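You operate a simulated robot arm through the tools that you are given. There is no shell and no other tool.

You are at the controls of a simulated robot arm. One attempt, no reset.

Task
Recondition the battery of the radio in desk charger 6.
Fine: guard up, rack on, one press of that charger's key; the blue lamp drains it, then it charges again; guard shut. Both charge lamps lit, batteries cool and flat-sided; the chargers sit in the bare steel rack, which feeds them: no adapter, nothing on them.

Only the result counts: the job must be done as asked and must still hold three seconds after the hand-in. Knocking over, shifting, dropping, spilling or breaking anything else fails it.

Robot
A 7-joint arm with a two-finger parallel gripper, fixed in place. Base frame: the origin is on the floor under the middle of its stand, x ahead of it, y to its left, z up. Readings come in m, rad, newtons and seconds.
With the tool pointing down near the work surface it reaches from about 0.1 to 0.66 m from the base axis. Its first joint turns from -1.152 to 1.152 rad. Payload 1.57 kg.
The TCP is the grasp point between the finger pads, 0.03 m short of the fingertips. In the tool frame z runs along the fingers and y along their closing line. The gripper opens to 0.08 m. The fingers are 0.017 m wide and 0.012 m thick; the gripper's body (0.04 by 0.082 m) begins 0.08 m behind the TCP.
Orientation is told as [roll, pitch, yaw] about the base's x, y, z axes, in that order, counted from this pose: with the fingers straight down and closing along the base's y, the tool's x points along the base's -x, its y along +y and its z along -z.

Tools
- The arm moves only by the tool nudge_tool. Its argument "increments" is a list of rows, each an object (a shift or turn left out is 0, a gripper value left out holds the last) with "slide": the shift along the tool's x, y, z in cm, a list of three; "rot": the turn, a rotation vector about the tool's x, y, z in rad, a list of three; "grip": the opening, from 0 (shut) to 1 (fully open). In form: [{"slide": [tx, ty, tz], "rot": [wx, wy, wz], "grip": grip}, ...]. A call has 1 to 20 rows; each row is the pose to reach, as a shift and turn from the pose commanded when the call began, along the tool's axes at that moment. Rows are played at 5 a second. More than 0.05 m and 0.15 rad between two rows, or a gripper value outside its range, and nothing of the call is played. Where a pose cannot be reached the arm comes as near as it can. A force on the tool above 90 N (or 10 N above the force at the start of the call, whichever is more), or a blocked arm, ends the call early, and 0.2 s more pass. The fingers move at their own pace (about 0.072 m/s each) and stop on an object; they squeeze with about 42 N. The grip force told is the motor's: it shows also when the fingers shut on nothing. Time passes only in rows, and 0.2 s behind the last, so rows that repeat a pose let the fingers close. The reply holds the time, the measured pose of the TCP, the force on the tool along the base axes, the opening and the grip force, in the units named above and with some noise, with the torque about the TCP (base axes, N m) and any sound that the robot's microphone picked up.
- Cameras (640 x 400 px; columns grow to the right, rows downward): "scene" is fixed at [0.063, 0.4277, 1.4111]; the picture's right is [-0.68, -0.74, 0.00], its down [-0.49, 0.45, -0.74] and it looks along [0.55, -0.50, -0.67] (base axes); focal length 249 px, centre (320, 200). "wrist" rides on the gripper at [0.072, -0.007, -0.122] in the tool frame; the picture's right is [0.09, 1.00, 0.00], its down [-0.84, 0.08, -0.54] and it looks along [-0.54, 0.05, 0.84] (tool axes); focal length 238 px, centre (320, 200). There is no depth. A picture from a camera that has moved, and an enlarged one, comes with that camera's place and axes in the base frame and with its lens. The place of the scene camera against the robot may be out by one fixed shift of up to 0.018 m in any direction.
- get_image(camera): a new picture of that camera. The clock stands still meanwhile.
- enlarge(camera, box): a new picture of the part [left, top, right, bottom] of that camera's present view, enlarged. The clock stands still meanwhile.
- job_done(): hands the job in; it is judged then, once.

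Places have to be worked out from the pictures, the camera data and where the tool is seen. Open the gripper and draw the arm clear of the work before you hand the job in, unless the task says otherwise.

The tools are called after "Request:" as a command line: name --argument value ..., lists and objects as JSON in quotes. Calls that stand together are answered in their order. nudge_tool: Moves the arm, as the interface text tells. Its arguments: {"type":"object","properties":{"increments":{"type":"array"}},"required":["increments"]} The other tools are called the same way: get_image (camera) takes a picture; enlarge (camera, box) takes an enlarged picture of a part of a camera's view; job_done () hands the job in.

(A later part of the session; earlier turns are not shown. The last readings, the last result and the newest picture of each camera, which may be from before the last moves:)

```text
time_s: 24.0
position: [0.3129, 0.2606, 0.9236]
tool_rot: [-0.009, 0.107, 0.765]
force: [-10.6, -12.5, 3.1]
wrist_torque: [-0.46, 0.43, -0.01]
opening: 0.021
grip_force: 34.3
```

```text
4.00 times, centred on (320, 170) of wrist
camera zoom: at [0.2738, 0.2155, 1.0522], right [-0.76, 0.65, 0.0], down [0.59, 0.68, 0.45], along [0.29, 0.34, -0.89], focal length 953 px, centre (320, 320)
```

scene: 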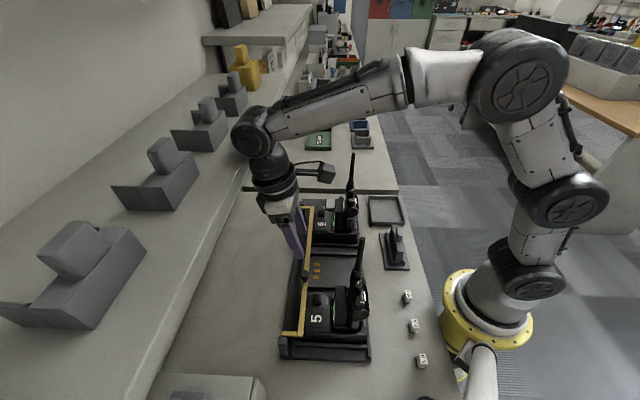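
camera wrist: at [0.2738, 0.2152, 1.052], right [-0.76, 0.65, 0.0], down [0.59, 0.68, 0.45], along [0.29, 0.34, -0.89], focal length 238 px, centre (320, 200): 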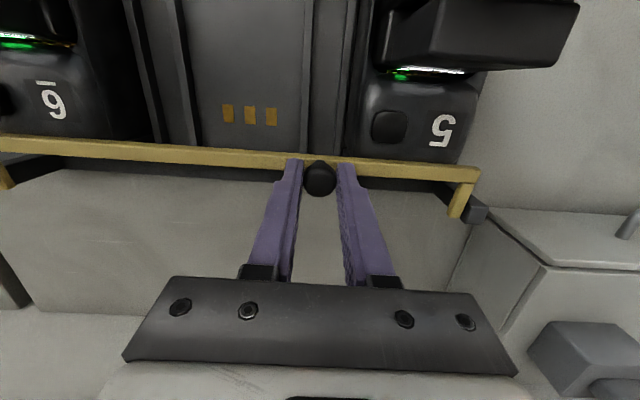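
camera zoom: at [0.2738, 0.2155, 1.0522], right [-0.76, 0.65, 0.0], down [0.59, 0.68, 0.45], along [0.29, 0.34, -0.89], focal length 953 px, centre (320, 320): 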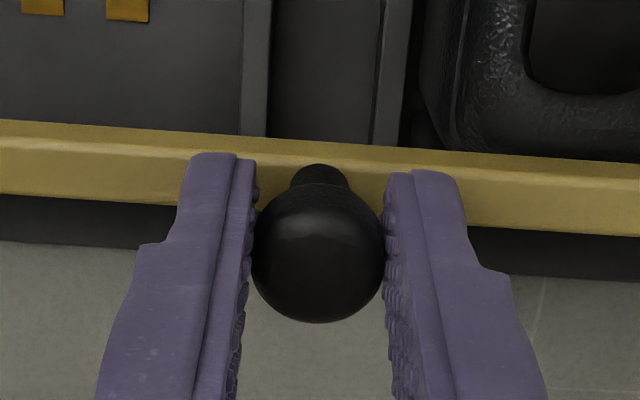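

The knob has begun to tip (the guard does turn), but the clamped pads fight the rotation. A better way is to push the knob's head toward the wall with closed fingers, so it swings over by itself; I release and rise clear first.

Request:
nudge_tool --increments '[{"slide": [0, 0, 0], "grip": 0.6}, {"slide": [0, 0, 0], "grip": 0.6}, {"slide": [0, 0, -2.5], "grip": 0.6}, {"slide": [0, 0, -5.0], "grip": 0.6}, {"slide": [0, 0, -5.0], "grip": 0.6}]'

Request:
get_image --camera "wrist"

Request:
enlarge --camera "scene" --box '[275, 250, 385, 370]'

```text
time_s: 25.2
position: [0.3187, 0.2654, 0.9758]
tool_rot: [-0.008, 0.095, 0.764]
force: [-0.3, -0.5, 0.2]
wrist_torque: [0.02, 0.02, -0.03]
opening: 0.0479
grip_force: 0.0
```

```text
taken
camera wrist: at [0.2777, 0.2203, 1.1034], right [-0.76, 0.65, 0.0], down [0.58, 0.67, 0.46], along [0.3, 0.35, -0.89], focal length 238 px, centre (320, 200)
```

wrist: 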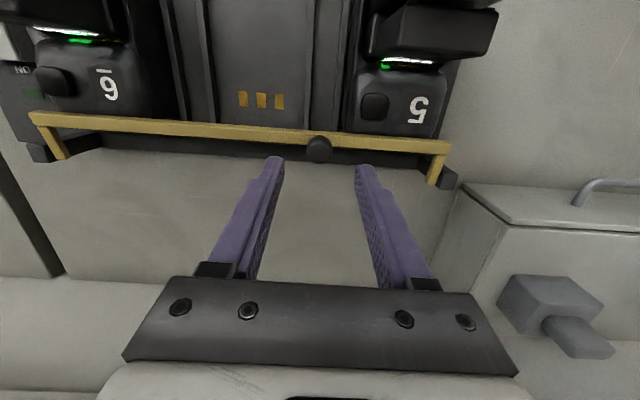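

```text
3.33 times, centred on (330, 310) of scene
camera zoom: at [0.063, 0.4277, 1.4111], right [-0.68, -0.74, 0.0], down [-0.49, 0.45, -0.74], along [0.55, -0.5, -0.67], focal length 830 px, centre (287, -167)
```

zoom: 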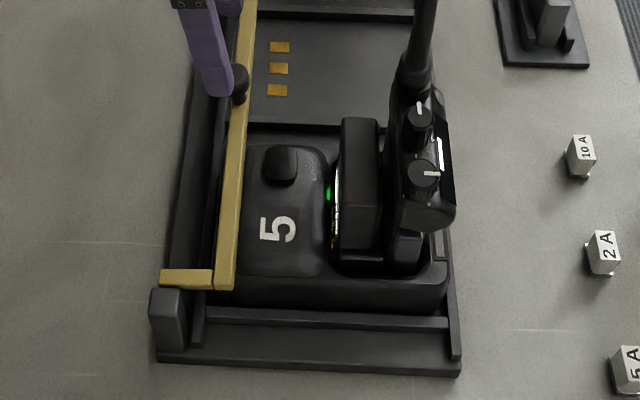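

The hinge seems to hold the guard by friction (knob stayed tipped a few mm). I rise above antenna height and straighten the tool before turning it so the camera sits clear of antenna 5.

Request:
nudge_tool --increments '[{"slide": [0.35, 0, -3.5], "rot": [0, -0.02, 0], "grip": 0.3}, {"slide": [0.7, 0, -7.0], "rot": [0, -0.04, 0], "grip": 0}, {"slide": [1.05, 0, -10.5], "rot": [0, -0.06, 0], "grip": 0}, {"slide": [1.4, 0, -14.0], "rot": [0, -0.08, 0], "grip": 0}, {"slide": [1.75, 0, -17.4], "rot": [0.006, -0.095, 0], "grip": 0}, {"slide": [1.75, 0, -17.4], "rot": [0.006, -0.095, 0], "grip": 0}]'

Request:
enlarge --camera "wrist" --box '[200, 60, 440, 210]'

```text
time_s: 26.6
position: [0.3174, 0.2664, 1.1486]
tool_rot: [-0.017, 0.002, 0.768]
force: [0.5, 0.5, -0.8]
wrist_torque: [0.02, 0.01, 0.03]
opening: 0.0
grip_force: 21.2
```

```text
2.67 times, centred on (320, 135) of wrist
camera zoom: at [0.2673, 0.213, 1.2717], right [-0.76, 0.65, -0.01], down [0.55, 0.64, 0.54], along [0.36, 0.4, -0.84], focal length 636 px, centre (320, 373)
```

zoom: 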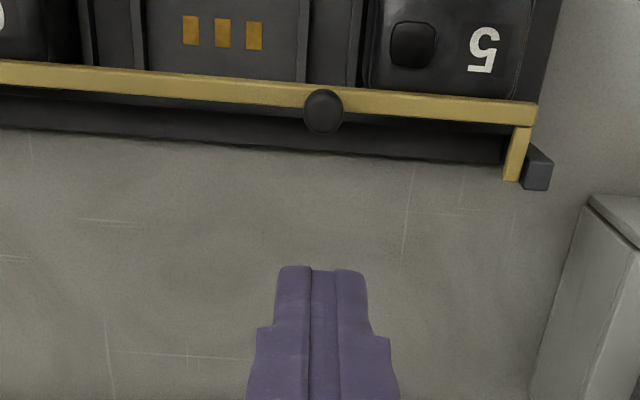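

Fingers are shut. I turn the tool 90° (closing line across the bar, camera toward charger 5's side) and move 3.5 cm robot-side of the knob, still at height.

Request:
nudge_tool --increments '[{"slide": [0.4, 0, 0], "rot": [0, 0, 0.13], "grip": 0}, {"slide": [0.8, 0, 0], "rot": [0, 0, 0.26]}, {"slide": [1.2, 0, 0], "rot": [0, 0, 0.39]}, {"slide": [1.6, 0, 0], "rot": [0, 0, 0.52]}, {"slide": [2.0, 0, 0], "rot": [0, 0, 0.65]}, {"slide": [2.4, 0, 0], "rot": [0, 0, 0.78]}, {"slide": [2.8, 0, 0], "rot": [0, 0, 0.91]}, {"slide": [3.2, 0, 0], "rot": [0, 0, 1.04]}, {"slide": [3.6, -0.05, 0], "rot": [0, 0, 1.17]}, {"slide": [4.0, -0.1, 0], "rot": [0, 0, 1.3]}, {"slide": [4.4, -0.16, 0], "rot": [0, 0, 1.43]}, {"slide": [4.7, -0.16, 0], "rot": [0, 0, 1.57]}, {"slide": [4.7, -0.16, 0], "rot": [0, 0, 1.57]}]'

Request:
get_image --camera "wrist"

Request:
get_image --camera "scene"

```text
time_s: 29.4
position: [0.2846, 0.2317, 1.1492]
tool_rot: [-0.004, -0.016, -0.807]
force: [-0.2, -0.7, 0.5]
wrist_torque: [0.0, 0.0, -0.01]
opening: 0.0
grip_force: 21.3
```

```text
taken
camera wrist: at [0.2276, 0.2814, 1.2705], right [0.65, 0.76, -0.01], down [0.63, -0.54, 0.55], along [0.42, -0.37, -0.83], focal length 238 px, centre (320, 200)
```

wrist: 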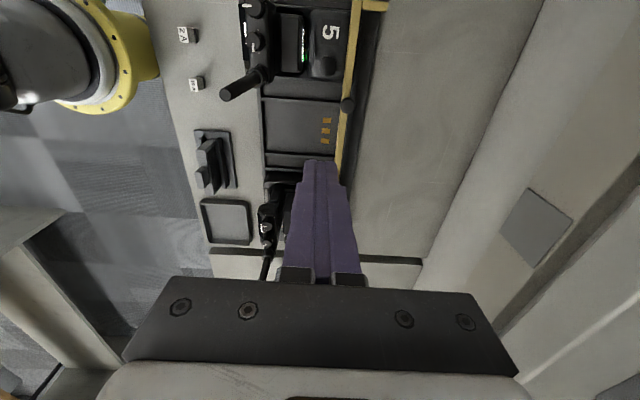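

```text
taken
```

scene: 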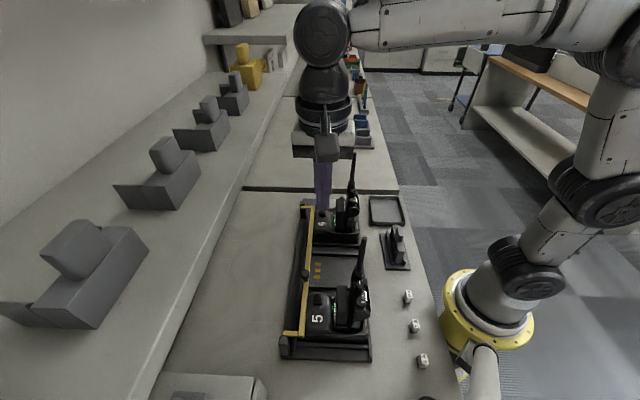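

Clear view; antenna 5 is well left of the descent path. I descend on the robot side of the knob to fingertip height just above the bar.

Request:
nudge_tool --increments '[{"slide": [0, 0, 4]}, {"slide": [0, 0, 8]}, {"slide": [0, 0, 12]}, {"slide": [0, 0, 16]}, {"slide": [0, 0, 19.5]}, {"slide": [0, 0, 19.5]}]'

Request:
get_image --camera "wrist"

Request:
enlarge --camera "wrist" --box '[260, 50, 400, 190]'

Request:
enlarge --camera "scene" --box '[260, 200, 400, 340]'

```text
time_s: 30.8
position: [0.2865, 0.2292, 0.9527]
tool_rot: [-0.004, -0.016, -0.805]
force: [-0.4, 0.7, -0.2]
wrist_torque: [-0.01, 0.02, 0.02]
opening: 0.0003
grip_force: 21.2
```

```text
taken
camera wrist: at [0.2295, 0.2787, 1.0747], right [0.65, 0.76, -0.01], down [0.63, -0.54, 0.55], along [0.42, -0.37, -0.83], focal length 238 px, centre (320, 200)
```

wrist: 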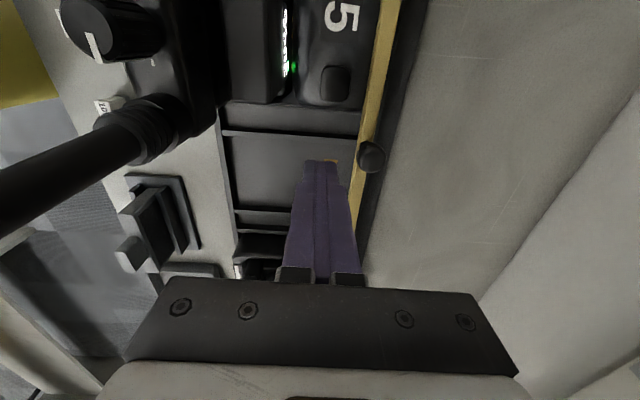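

```text
2.86 times, centred on (330, 120) of wrist
camera zoom: at [0.2295, 0.2787, 1.0747], right [0.65, 0.76, -0.01], down [0.63, -0.54, 0.55], along [0.42, -0.37, -0.83], focal length 681 px, centre (291, 429)
```

zoom: 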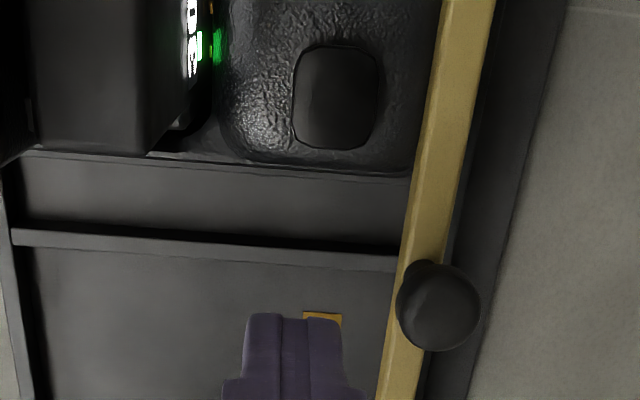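

```text
2.86 times, centred on (330, 270) of scene
camera zoom: at [0.063, 0.4277, 1.4111], right [-0.68, -0.74, 0.0], down [-0.49, 0.45, -0.74], along [0.55, -0.5, -0.67], focal length 711 px, centre (291, 0)
```

zoom: 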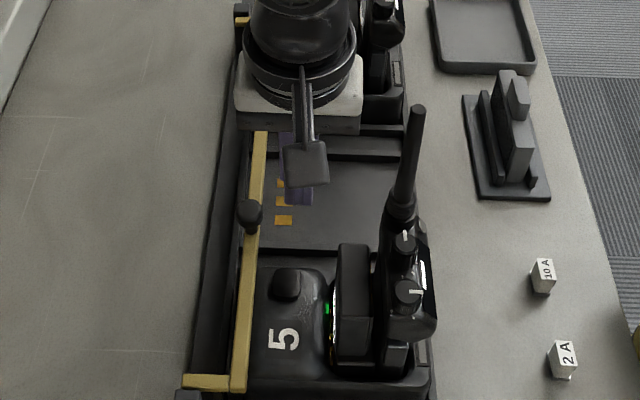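

Knob measured at (0.311, 0.259); fingertips are about 3.6 cm robot-side of it. I shift 0.4 cm along the bar and lower 3 cm, then push toward the wall with a rising path for the first third of the swing.

Request:
nudge_tool --increments '[{"slide": [0.45, 0, 1.5]}, {"slide": [0.45, 0, 3.0]}, {"slide": [0.45, 1.2, 2.9]}, {"slide": [0.45, 2.2, 2.4]}, {"slide": [0.45, 2.8, 2.0]}, {"slide": [0.45, 3.3, 1.7]}, {"slide": [0.45, 3.3, 1.7]}]'

Request:
get_image --camera "wrist"

Request:
enlarge --camera "wrist" --box '[260, 50, 400, 190]'

Request:
enlarge --camera "scene" --box '[260, 240, 360, 350]'

```text
time_s: 32.4
position: [0.3083, 0.2569, 0.9374]
tool_rot: [-0.001, -0.014, -0.803]
force: [-0.1, -0.1, -0.3]
wrist_torque: [0.02, -0.01, 0.0]
opening: 0.0001
grip_force: 21.4
```

```text
taken
camera wrist: at [0.2502, 0.3055, 1.0582], right [0.65, 0.76, 0.0], down [0.63, -0.54, 0.55], along [0.42, -0.36, -0.83], focal length 238 px, centre (320, 200)
```

wrist: 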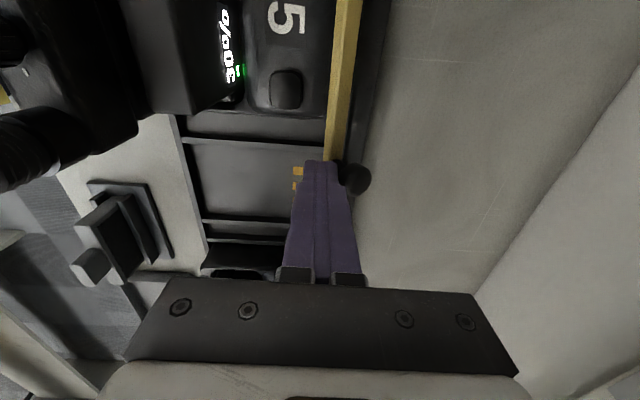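

```text
2.86 times, centred on (330, 120) of wrist
camera zoom: at [0.2502, 0.3055, 1.0582], right [0.65, 0.76, 0.0], down [0.63, -0.54, 0.55], along [0.42, -0.36, -0.83], focal length 681 px, centre (291, 429)
```

zoom: 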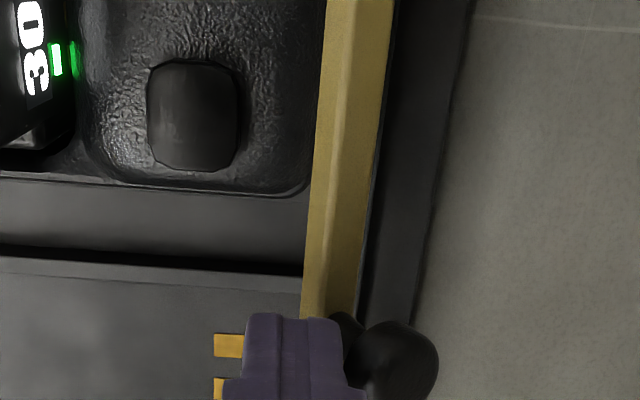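

```text
3.64 times, centred on (310, 295) of scene
camera zoom: at [0.063, 0.4277, 1.4111], right [-0.68, -0.74, 0.0], down [-0.49, 0.45, -0.74], along [0.55, -0.5, -0.67], focal length 905 px, centre (356, -146)
```

zoom: 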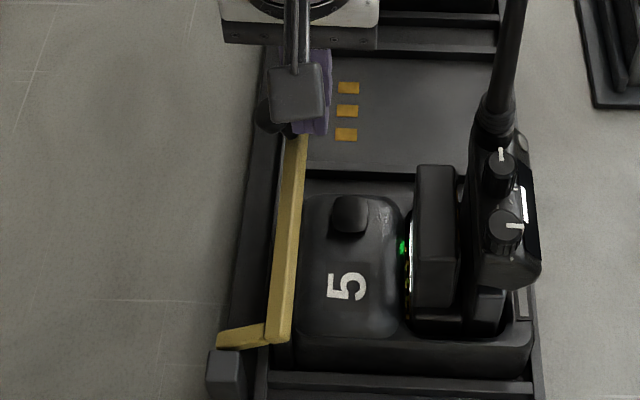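

The push works with almost no force: the arm of the guard is visibly rising. I continue the swing over the top.

Request:
nudge_tool --increments '[{"slide": [0, 0.5, -0.35]}, {"slide": [0, 1.0, -0.7]}, {"slide": [0, 1.6, -1.0]}, {"slide": [0, 2.1, -1.3]}, {"slide": [0, 2.8, -1.5]}, {"slide": [0, 3.5, -1.6]}, {"slide": [0, 3.5, -1.6]}]'

Request:
enlarge --camera "wrist" --box '[260, 50, 400, 190]'

Request:
enlarge --camera "scene" --box '[260, 240, 360, 350]'

```text
time_s: 34.0
position: [0.3315, 0.2807, 0.9532]
tool_rot: [-0.002, -0.015, -0.804]
force: [0.0, -1.2, -0.2]
wrist_torque: [0.01, -0.01, 0.0]
opening: 0.0001
grip_force: 21.2
```

```text
2.86 times, centred on (330, 120) of wrist
camera zoom: at [0.2746, 0.3295, 1.0748], right [0.65, 0.76, 0.0], down [0.63, -0.54, 0.55], along [0.42, -0.36, -0.83], focal length 681 px, centre (291, 429)
```

zoom: 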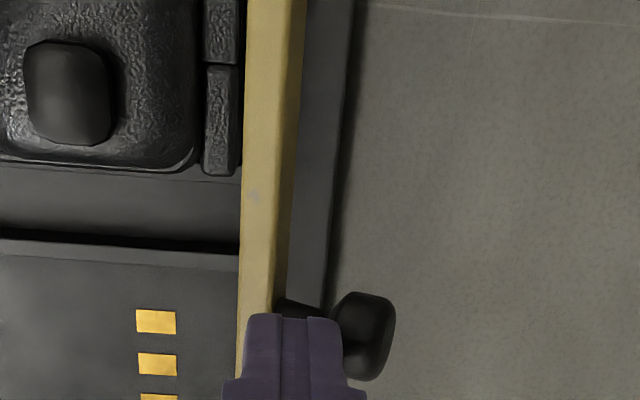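

```text
3.64 times, centred on (310, 295) of scene
camera zoom: at [0.063, 0.4277, 1.4111], right [-0.68, -0.74, 0.0], down [-0.49, 0.45, -0.74], along [0.55, -0.5, -0.67], focal length 905 px, centre (356, -146)
```

zoom: 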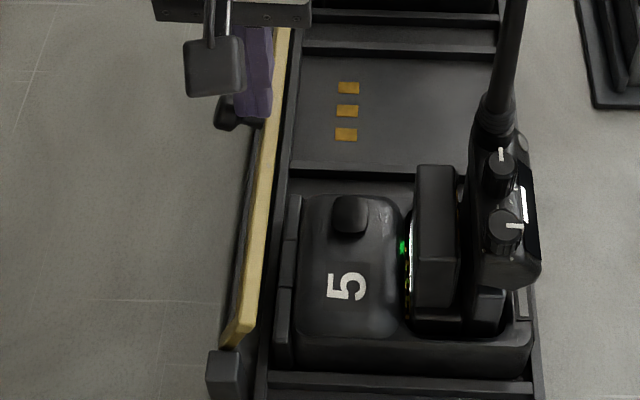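

The guard stands at roughly 70° now with no resistance, and two dark pads that it had hidden appear along the front of charger 5. I push it on past vertical.

Request:
nudge_tool --increments '[{"slide": [0, 0.6, 0]}, {"slide": [0, 1.2, 0]}, {"slide": [0, 1.8, 0.1]}, {"slide": [0, 2.4, 0.2]}, {"slide": [0, 2.4, 0.2]}]'

Request:
enlarge --camera "wrist" --box '[220, 50, 400, 190]'

Request:
enlarge --camera "scene" --box '[260, 240, 360, 350]'

```text
time_s: 35.2
position: [0.349, 0.2975, 0.952]
tool_rot: [-0.002, -0.015, -0.802]
force: [-0.2, -0.3, 0.6]
wrist_torque: [0.01, 0.0, -0.01]
opening: 0.0002
grip_force: 21.7
```

```text
2.86 times, centred on (310, 120) of wrist
camera zoom: at [0.2921, 0.346, 1.073], right [0.65, 0.76, 0.0], down [0.63, -0.54, 0.55], along [0.42, -0.36, -0.83], focal length 681 px, centre (349, 429)
```

zoom: 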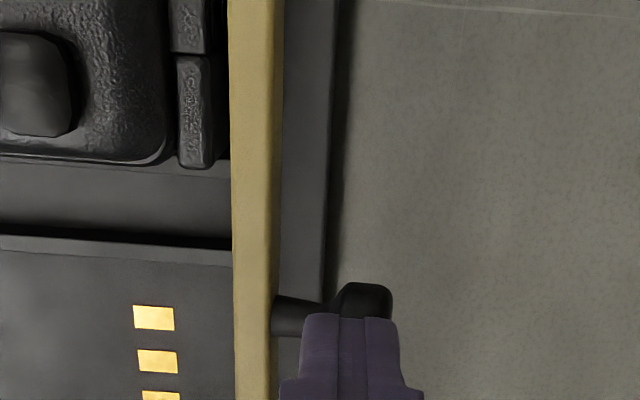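

```text
3.64 times, centred on (310, 295) of scene
camera zoom: at [0.063, 0.4277, 1.4111], right [-0.68, -0.74, 0.0], down [-0.49, 0.45, -0.74], along [0.55, -0.5, -0.67], focal length 905 px, centre (356, -146)
```

zoom: 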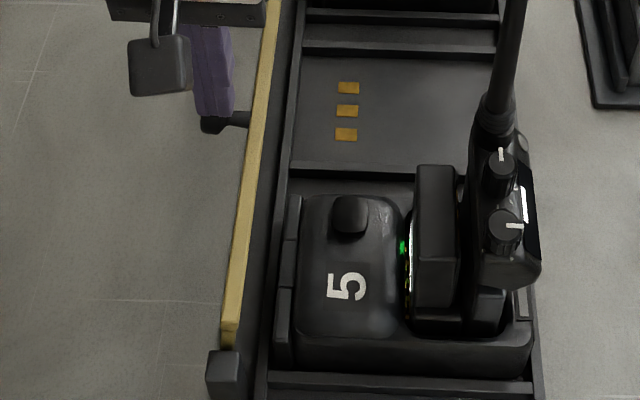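

Guard is near upright. I press it a little further past vertical so it rests back, then check that it stays.

Request:
nudge_tool --increments '[{"slide": [0, 0.5, 0.2]}, {"slide": [0, 1.0, 0.4]}, {"slide": [0, 1.5, 0.7]}, {"slide": [0, 1.5, 0.7]}]'

Request:
enlarge --camera "scene" --box '[260, 240, 360, 350]'

Request:
enlarge --camera "wrist" --box '[220, 50, 400, 190]'

```text
time_s: 36.2
position: [0.3606, 0.308, 0.9443]
tool_rot: [-0.004, -0.014, -0.802]
force: [0.3, 0.7, -0.4]
wrist_torque: [-0.01, -0.01, 0.0]
opening: 0.0
grip_force: 21.1
```

```text
3.64 times, centred on (310, 295) of scene
camera zoom: at [0.063, 0.4277, 1.4111], right [-0.68, -0.74, 0.0], down [-0.49, 0.45, -0.74], along [0.55, -0.5, -0.67], focal length 905 px, centre (356, -146)
```

zoom: 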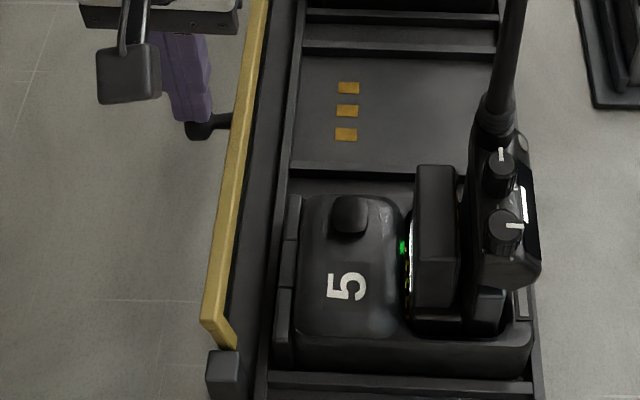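

```text
2.86 times, centred on (310, 120) of wrist
camera zoom: at [0.3031, 0.3564, 1.0654], right [0.65, 0.76, 0.0], down [0.63, -0.54, 0.55], along [0.42, -0.36, -0.83], focal length 681 px, centre (349, 429)
```

zoom: 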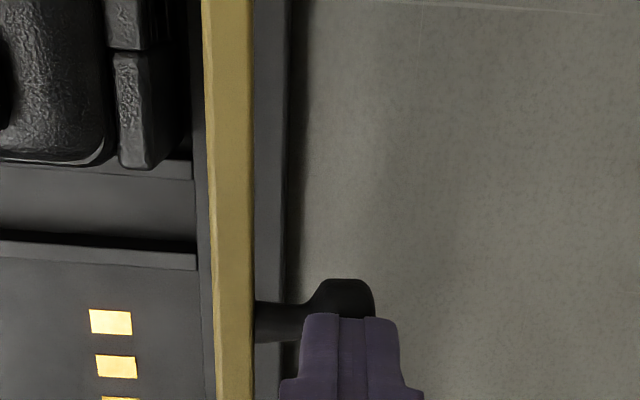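

The guard is now leaning back past vertical. I rise clear and check that it stays, and then look at the pads it uncovered on both chargers.

Request:
nudge_tool --increments '[{"slide": [0, 0, -4]}, {"slide": [0, 0, -8]}, {"slide": [0, 0, -12]}, {"slide": [0, -2, -16]}, {"slide": [0, -4, -20]}, {"slide": [0, -6, -22]}, {"slide": [0, -6, -22]}]'

Request:
get_image --camera "wrist"

Request:
get_image --camera "scene"

Request:
enlarge --camera "scene" --box '[270, 180, 390, 370]'

```text
time_s: 37.0
position: [0.3124, 0.2665, 0.9543]
tool_rot: [-0.291, 0.0, -0.804]
force: [0.4, -0.1, -0.4]
wrist_torque: [0.01, 0.0, 0.0]
opening: 0.0
grip_force: 21.8
stopped in row 3: the arm was blocked; the commanded pose is now the measured one
```

```text
taken
camera wrist: at [0.282, 0.3388, 1.0727], right [0.62, 0.73, -0.29], down [0.75, -0.44, 0.5], along [0.24, -0.52, -0.82], focal length 238 px, centre (320, 200)
```

wrist: 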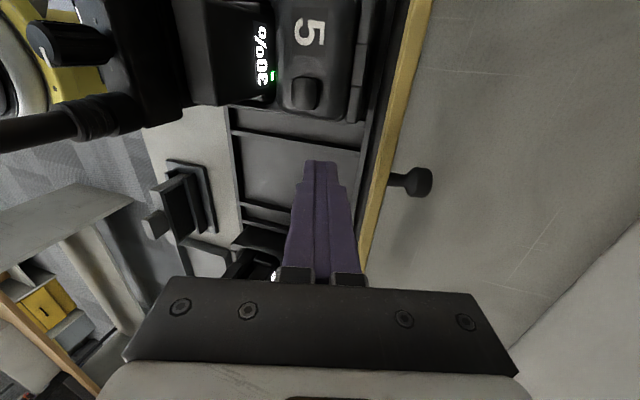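

```text
taken
```

scene: 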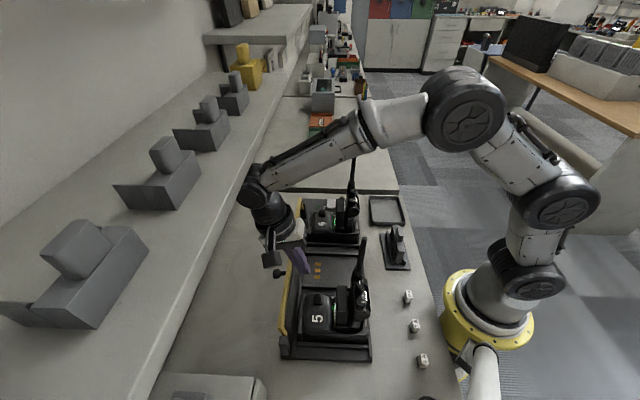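

```text
2.11 times, centred on (330, 275) of scene
camera zoom: at [0.063, 0.4277, 1.4111], right [-0.68, -0.74, 0.0], down [-0.49, 0.45, -0.74], along [0.55, -0.5, -0.67], focal length 524 px, centre (299, 42)
```

zoom: 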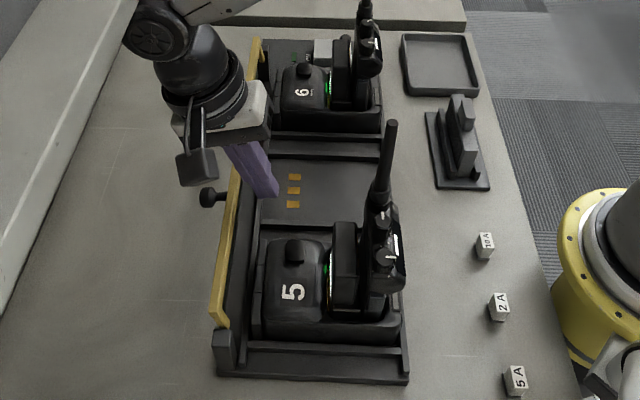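

The guard stays up by itself. The arm hit its own limit while rising at that outer spot and leaned over (fingers now clear of the guard), so I straighten the tool while drawing back toward the robot, then rise.

Request:
nudge_tool --increments '[{"slide": [-0.12, -1.1, -0.6], "rot": [-0.07, 0, 0]}, {"slide": [-0.25, -2.3, -1.2], "rot": [-0.145, 0, 0]}, {"slide": [-0.38, -3.5, -1.8], "rot": [-0.22, 0, 0]}, {"slide": [-0.5, -4.67, -2.36], "rot": [-0.291, 0, 0]}, {"slide": [-0.5, -4.67, -2.36], "rot": [-0.291, 0, 0]}]'

```text
time_s: 38.2
position: [0.2874, 0.2374, 0.9905]
tool_rot: [0.003, -0.001, -0.804]
force: [0.1, -0.3, 0.6]
wrist_torque: [-0.02, 0.02, 0.01]
opening: 0.0002
grip_force: 21.7
```

Straight again at (0.287, 0.237, 0.99). I rise to antenna-safe height and then move along the rack so the camera sees the front of charger 6.

Request:
nudge_tool --increments '[{"slide": [0, 0, -4]}, {"slide": [0, 0, -8]}, {"slide": [0, 0, -12]}, {"slide": [0, 0, -16]}, {"slide": [0, 0, -19]}, {"slide": [0, 0, -19]}]'

Request:
get_image --camera "wrist"

Request:
enlarge --camera "wrist" --box '[250, 0, 400, 130]'

Request:
enlarge --camera "scene" --box '[270, 260, 380, 370]'

Request:
enlarge --camera "scene" --box '[295, 190, 365, 245]'

```text
time_s: 39.6
position: [0.2879, 0.2376, 1.1791]
tool_rot: [0.002, -0.001, -0.805]
force: [0.2, -0.6, 0.0]
wrist_torque: [-0.01, -0.04, 0.02]
opening: 0.0002
grip_force: 21.9
```

```text
taken
camera wrist: at [0.2323, 0.2845, 1.3021], right [0.65, 0.76, 0.0], down [0.64, -0.55, 0.54], along [0.41, -0.35, -0.84], focal length 238 px, centre (320, 200)
```

wrist: 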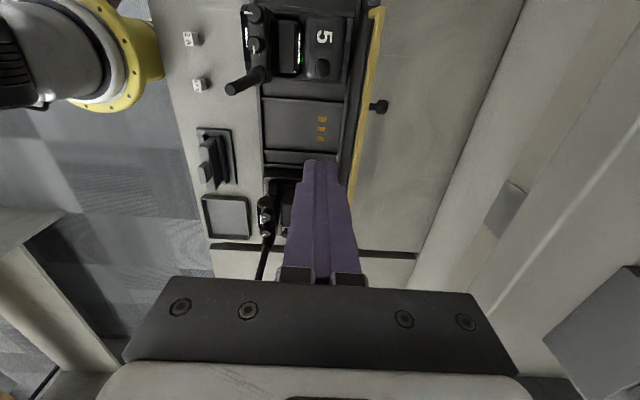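

```text
3.08 times, centred on (325, 65) of wrist
camera zoom: at [0.2323, 0.2845, 1.3021], right [0.65, 0.76, 0.0], down [0.64, -0.55, 0.54], along [0.41, -0.35, -0.84], focal length 733 px, centre (305, 615)
```

zoom: 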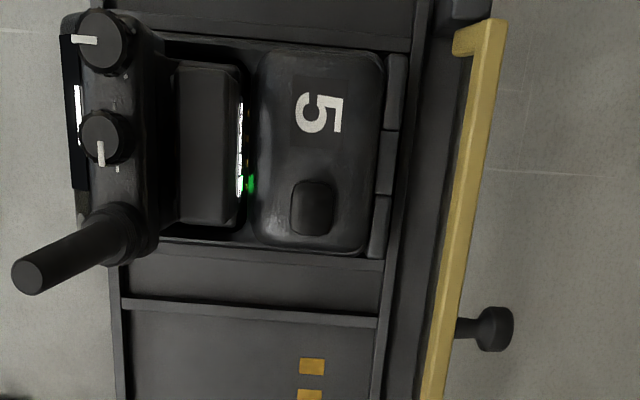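

```text
3.64 times, centred on (325, 315) of scene
camera zoom: at [0.063, 0.4277, 1.4111], right [-0.68, -0.74, 0.0], down [-0.49, 0.45, -0.74], along [0.55, -0.5, -0.67], focal length 905 px, centre (302, -218)
```

zoom: 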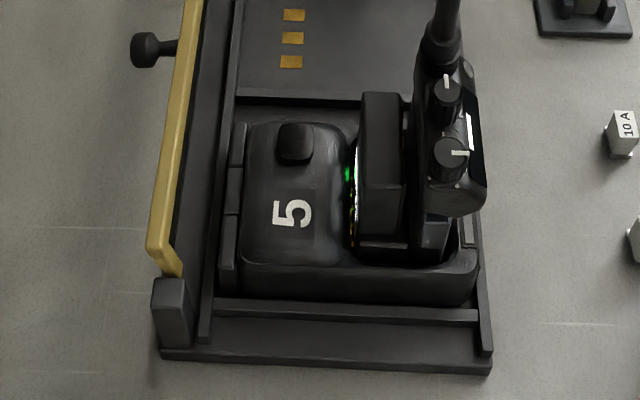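

```text
7.27 times, centred on (330, 218) of scene
camera zoom: at [0.063, 0.4277, 1.4111], right [-0.68, -0.74, 0.0], down [-0.49, 0.45, -0.74], along [0.55, -0.5, -0.67], focal length 1810 px, centre (247, 73)
```

zoom: 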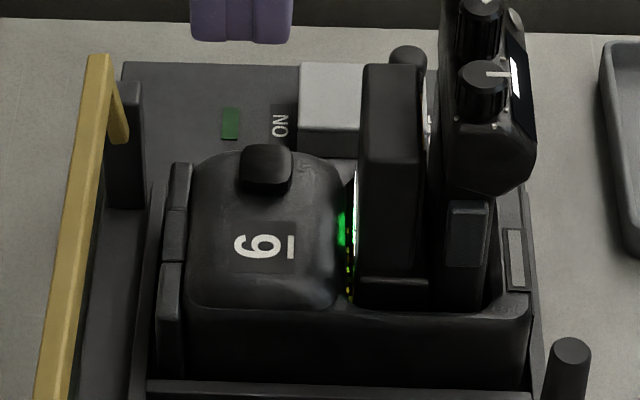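

The guard rests open by itself, pads under it are just the charger's front trim, and nothing has shifted. Next is the switch hood: I cross over at safe height, turning the tool to yaw +0.77, to a point just robot-side of the hood's ball (judged at (0.467, -0.031, 0.858)).

Request:
nudge_tool --increments '[{"slide": [-2.65, -0.72, 0], "rot": [0, 0, -0.131]}, {"slide": [-5.3, -1.44, 0], "rot": [0, 0, -0.262]}, {"slide": [-7.95, -2.16, 0], "rot": [0, 0, -0.393]}, {"slide": [-10.6, -2.88, 0], "rot": [0, 0, -0.524]}, {"slide": [-13.25, -3.6, 0], "rot": [0, 0, -0.655]}, {"slide": [-15.9, -4.32, 0], "rot": [0, 0, -0.786]}, {"slide": [-18.55, -5.04, 0], "rot": [0, 0, -0.917]}, {"slide": [-21.2, -5.76, 0], "rot": [0, 0, -1.048]}, {"slide": [-23.85, -6.48, 0], "rot": [0, 0, -1.179]}, {"slide": [-26.5, -7.2, 0], "rot": [0, 0, -1.31]}, {"slide": [-29.15, -7.9, 0], "rot": [0, 0, -1.441]}, {"slide": [-31.8, -8.6, 0], "rot": [0, 0, -1.571]}, {"slide": [-31.8, -8.6, 0], "rot": [0, 0, -1.571]}]'

Request:
get_image --camera "wrist"

Request:
get_image --camera "scene"

```text
time_s: 42.4
position: [0.4481, -0.0524, 1.1794]
tool_rot: [-0.001, 0.0, 0.769]
force: [-0.3, 0.8, 0.5]
wrist_torque: [0.0, -0.01, 0.01]
opening: 0.0001
grip_force: 21.1
```

```text
taken
camera wrist: at [0.3985, -0.1067, 1.3015], right [-0.76, 0.65, 0.0], down [0.55, 0.64, 0.54], along [0.35, 0.41, -0.84], focal length 238 px, centre (320, 200)
```

wrist: 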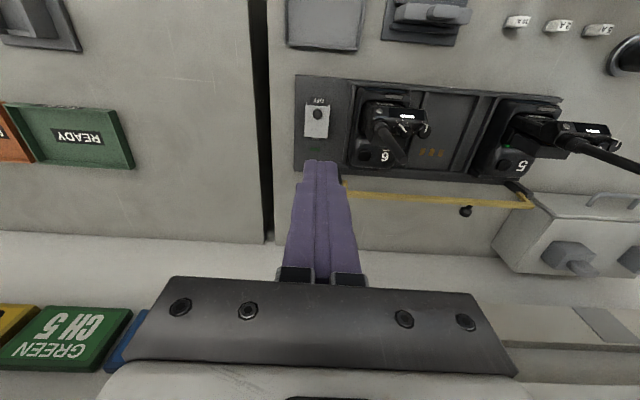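

```text
taken
```

scene: 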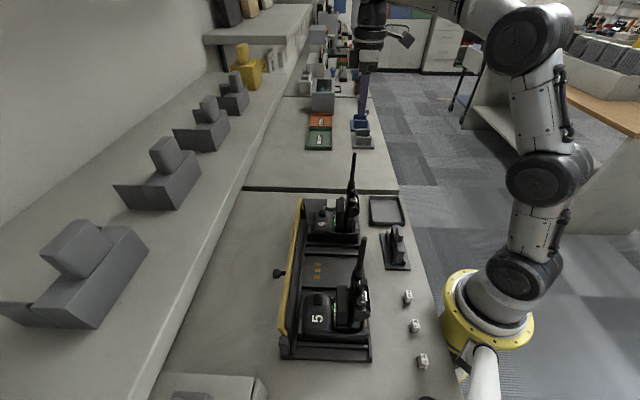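

Request:
enlarge --camera "wrist" --box '[290, 80, 350, 165]'

Request:
enlarge --camera "wrist" --box '[340, 90, 430, 180]'

Request:
enlarge --camera "scene" --box '[300, 190, 360, 240]'

```text
4.71 times, centred on (320, 122) of wrist
camera zoom: at [0.3985, -0.1067, 1.3015], right [-0.76, 0.65, 0.0], down [0.55, 0.64, 0.54], along [0.35, 0.41, -0.84], focal length 1122 px, centre (320, 565)
```

zoom: 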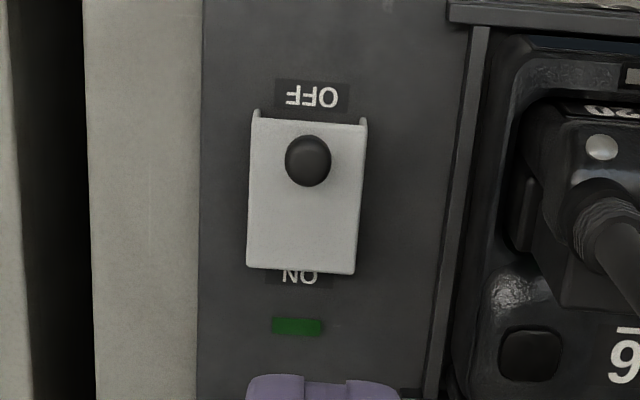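

```text
4.44 times, centred on (385, 135) of wrist
camera zoom: at [0.3985, -0.1067, 1.3015], right [-0.76, 0.65, 0.0], down [0.55, 0.64, 0.54], along [0.35, 0.41, -0.84], focal length 1059 px, centre (31, 489)
```

zoom: 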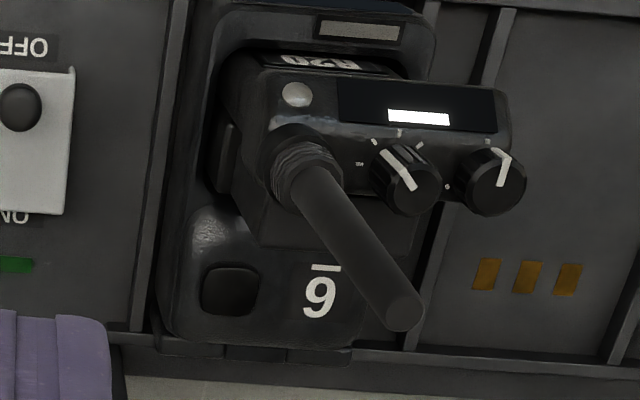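

```text
8.00 times, centred on (330, 215) of scene
camera zoom: at [0.063, 0.4277, 1.4111], right [-0.68, -0.74, 0.0], down [-0.49, 0.45, -0.74], along [0.55, -0.5, -0.67], focal length 1991 px, centre (240, 80)
```

zoom: 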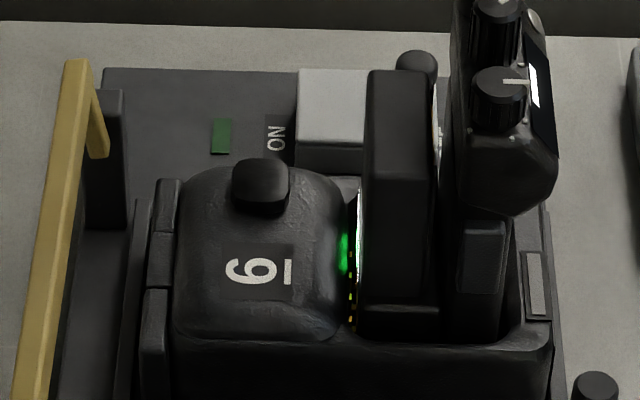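

The hood's ball is at about (0.4685, -0.0315, 0.858) with the hood running from there toward the ON end, so the TCP is right in front of it. I descend beside it, fingertips ending just above the hood's top level.

Request:
nudge_tool --increments '[{"slide": [0, 0, 4.5]}, {"slide": [0, 0, 9]}, {"slide": [0, 0, 13.5]}, {"slide": [0, 0, 18]}, {"slide": [0, 0, 22]}, {"slide": [0, 0, 25]}, {"slide": [0, 0, 25]}]'

Request:
get_image --camera "wrist"

Request:
enlarge --camera "wrist" --box '[250, 80, 400, 200]'

Request:
enlarge --camera "scene" --box '[290, 130, 420, 240]'

```text
time_s: 44.0
position: [0.4465, -0.0507, 0.9299]
tool_rot: [0.0, 0.0, 0.766]
force: [0.2, 0.4, -0.9]
wrist_torque: [0.0, 0.0, 0.0]
opening: 0.0
grip_force: 21.5
```

```text
taken
camera wrist: at [0.3987, -0.1056, 1.0512], right [-0.76, 0.65, 0.0], down [0.55, 0.64, 0.54], along [0.35, 0.41, -0.84], focal length 238 px, centre (320, 200)
```

wrist: 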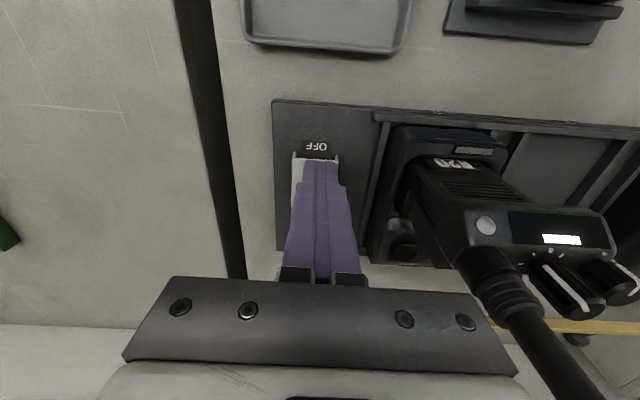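

```text
3.33 times, centred on (325, 140) of wrist
camera zoom: at [0.3987, -0.1056, 1.0512], right [-0.76, 0.65, 0.0], down [0.55, 0.64, 0.54], along [0.35, 0.41, -0.84], focal length 794 px, centre (303, 400)
```

zoom: 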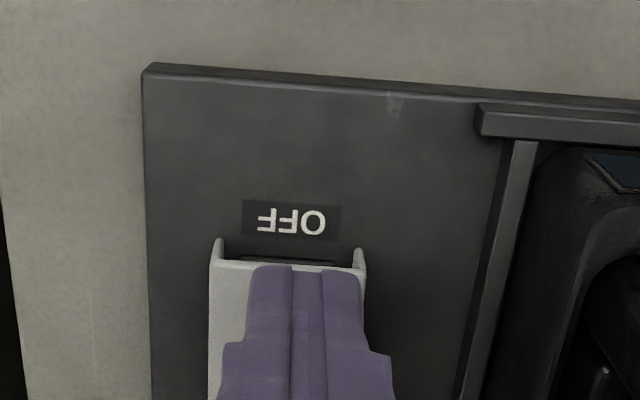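

```text
3.64 times, centred on (355, 185) of scene
camera zoom: at [0.063, 0.4277, 1.4111], right [-0.68, -0.74, 0.0], down [-0.49, 0.45, -0.74], along [0.55, -0.5, -0.67], focal length 905 px, centre (193, 254)
```

zoom: 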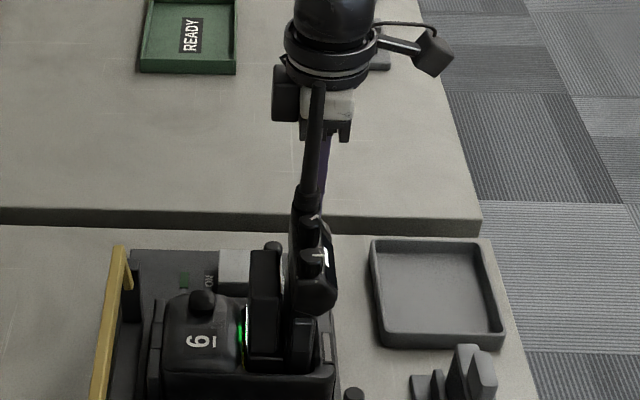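

The fingertips are in line with the ball. I lower the last 5 cm and push gently 1 cm past contact toward the ON end, rising slightly, and watch the force.

Request:
nudge_tool --increments '[{"slide": [0, -0.1, 2.5]}, {"slide": [0, -0.2, 5.0]}, {"slide": [-0.7, -0.2, 5.0]}, {"slide": [-1.2, -0.2, 4.95]}, {"slide": [-1.6, -0.2, 4.75]}, {"slide": [-2.0, -0.2, 4.5]}, {"slide": [-2.0, -0.2, 4.5]}]'

Request:
get_image --camera "wrist"

Request:
enlarge --camera "scene" --box '[300, 190, 360, 240]'

```text
time_s: 45.6
position: [0.4595, -0.0432, 0.8861]
tool_rot: [0.006, 0.012, 0.767]
force: [-28.8, -33.1, 12.3]
wrist_torque: [-0.78, 0.66, -0.02]
opening: 0.0003
grip_force: 21.1
```

```text
taken
camera wrist: at [0.4125, -0.0972, 1.0072], right [-0.76, 0.65, 0.01], down [0.55, 0.64, 0.53], along [0.34, 0.41, -0.85], focal length 238 px, centre (320, 200)
```

wrist: 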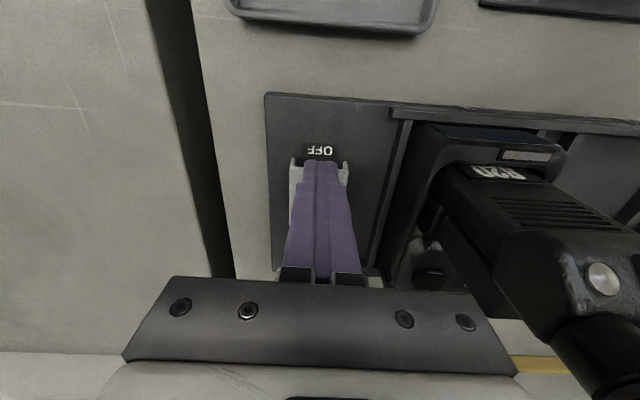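

```text
8.00 times, centred on (330, 215) of scene
camera zoom: at [0.0622, 0.4269, 1.4114], right [-0.68, -0.74, 0.0], down [-0.49, 0.45, -0.74], along [0.55, -0.5, -0.67], focal length 1991 px, centre (240, 80)
```

zoom: 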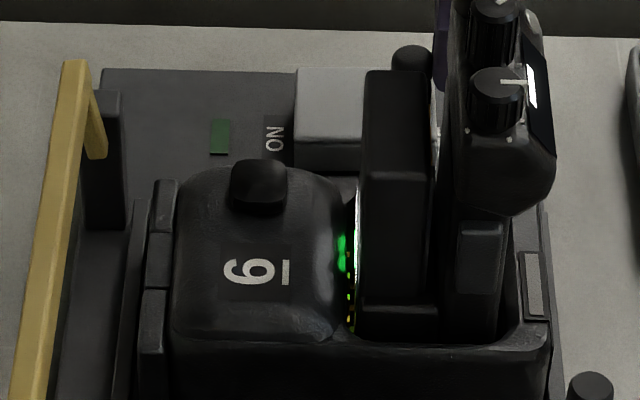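

The ball is not giving way: 44 N against the push. I back off at once and look again.

Request:
nudge_tool --increments '[{"slide": [0.8, 0, 0]}, {"slide": [1.6, 0, 0]}, {"slide": [2.4, 0, -1.0]}, {"slide": [2.8, 0, -3.0]}, {"slide": [2.8, 0, -3.0]}]'

Request:
enlarge --camera "scene" --box '[300, 190, 360, 240]'

Request:
get_image --camera "wrist"

Request:
enlarge --camera "wrist" --box '[260, 90, 380, 190]'

```text
time_s: 46.8
position: [0.442, -0.0584, 0.9153]
tool_rot: [-0.001, -0.001, 0.767]
force: [-0.1, 0.0, -0.3]
wrist_torque: [0.01, -0.02, 0.0]
opening: 0.0
grip_force: 22.0
```

```text
8.00 times, centred on (330, 215) of scene
camera zoom: at [0.063, 0.4277, 1.4111], right [-0.68, -0.74, 0.0], down [-0.49, 0.45, -0.74], along [0.55, -0.5, -0.67], focal length 1991 px, centre (240, 80)
```

zoom: 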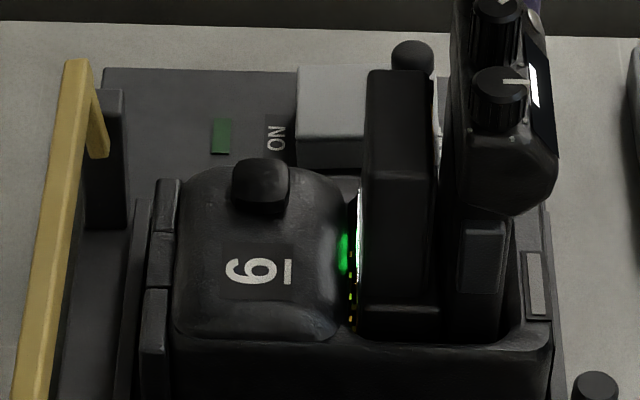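

```text
taken
camera wrist: at [0.3945, -0.1127, 1.0368], right [-0.76, 0.65, 0.0], down [0.55, 0.64, 0.54], along [0.35, 0.41, -0.84], focal length 238 px, centre (320, 200)
```

wrist: 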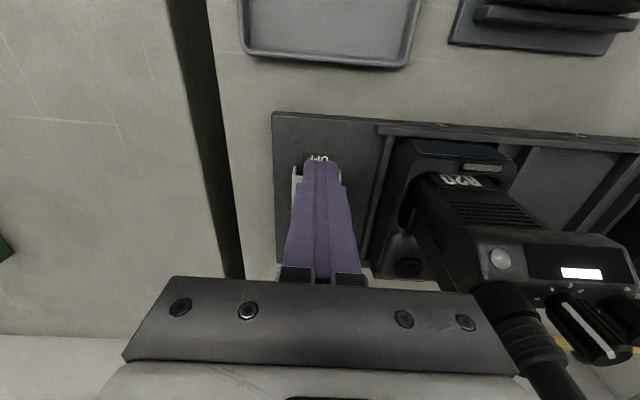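

```text
4.00 times, centred on (320, 140) of wrist
camera zoom: at [0.3945, -0.1127, 1.0368], right [-0.76, 0.65, 0.0], down [0.55, 0.64, 0.54], along [0.35, 0.41, -0.84], focal length 953 px, centre (320, 440)
```

zoom: 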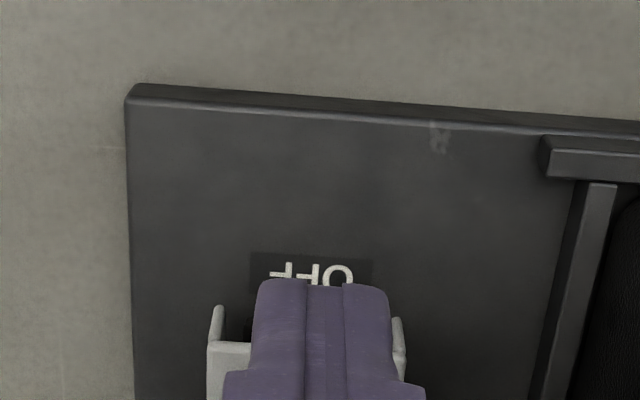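

Nothing else has shifted, but the ball now sits about 3–4 mm higher, so the hood did begin to turn about its ON end. I rise a bit and back to look at it closely.

Request:
nudge_tool --increments '[{"slide": [2.0, 0, -3.0]}, {"slide": [5.0, 0, -5.0]}, {"slide": [8.0, 0, -6.0]}, {"slide": [10.0, 0, -6.0]}, {"slide": [10.0, 0, -6.0]}]'

Request:
get_image --camera "wrist"

Request:
enlarge --camera "wrist" --box '[280, 140, 380, 270]'

```text
time_s: 48.0
position: [0.3707, -0.128, 0.9743]
tool_rot: [0.0, -0.001, 0.767]
force: [0.5, 0.0, 0.7]
wrist_torque: [0.03, 0.02, -0.01]
opening: 0.0
grip_force: 21.1
```

```text
taken
camera wrist: at [0.3223, -0.1821, 1.0968], right [-0.76, 0.65, 0.0], down [0.55, 0.64, 0.54], along [0.35, 0.41, -0.84], focal length 238 px, centre (320, 200)
```

wrist: 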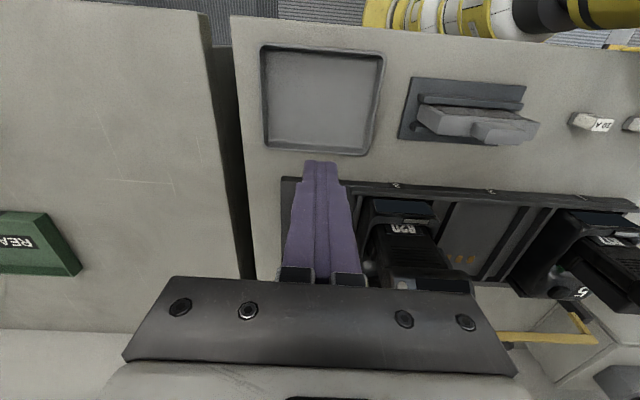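

```text
3.08 times, centred on (330, 205) of wrist
camera zoom: at [0.3223, -0.1821, 1.0968], right [-0.76, 0.65, 0.0], down [0.55, 0.64, 0.54], along [0.35, 0.41, -0.84], focal length 733 px, centre (289, 185)
```

zoom: 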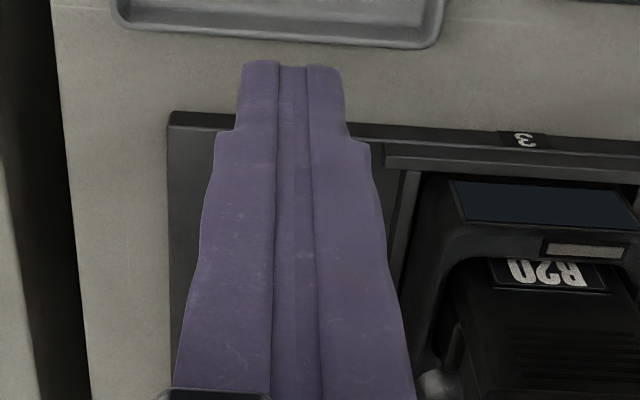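

The closed fingers hide the hood. I open the gripper and repeat the earlier tilted view from the robot side.

Request:
nudge_tool --increments '[{"slide": [1.0, 0, 0], "rot": [0, -0.1, 0], "grip": 1}, {"slide": [2.0, 0, 0], "rot": [0, -0.2, 0], "grip": 1}, {"slide": [3.0, 0, 0], "rot": [0, -0.3, 0], "grip": 1}, {"slide": [4.0, 0, 0], "rot": [0, -0.4, 0], "grip": 1}, {"slide": [4.6, 0, 0], "rot": [0, -0.5, 0], "grip": 1}, {"slide": [4.6, 0, 0], "rot": [0, -0.5, 0], "grip": 1}]'

Request:
enlarge --camera "wrist" --box '[285, 140, 345, 205]'

Request:
get_image --camera "wrist"

```text
time_s: 49.4
position: [0.338, -0.1602, 0.9753]
tool_rot: [-0.001, -0.503, 0.767]
force: [0.0, 1.2, -0.2]
wrist_torque: [0.0, 0.05, 0.02]
opening: 0.0798
grip_force: 0.0
```

```text
6.15 times, centred on (315, 172) of wrist
camera zoom: at [0.2538, -0.249, 1.0471], right [-0.75, 0.66, -0.04], down [0.29, 0.38, 0.88], along [0.6, 0.64, -0.48], focal length 1467 px, centre (351, 369)
```

zoom: 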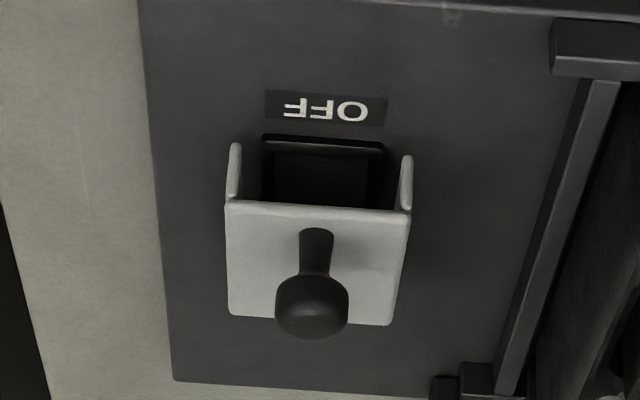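

```text
taken
camera wrist: at [0.2538, -0.249, 1.0471], right [-0.75, 0.66, -0.04], down [0.29, 0.38, 0.88], along [0.6, 0.64, -0.48], focal length 238 px, centre (320, 200)
```

wrist: 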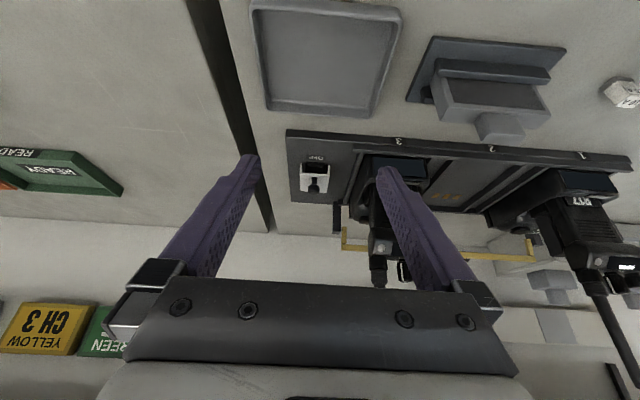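

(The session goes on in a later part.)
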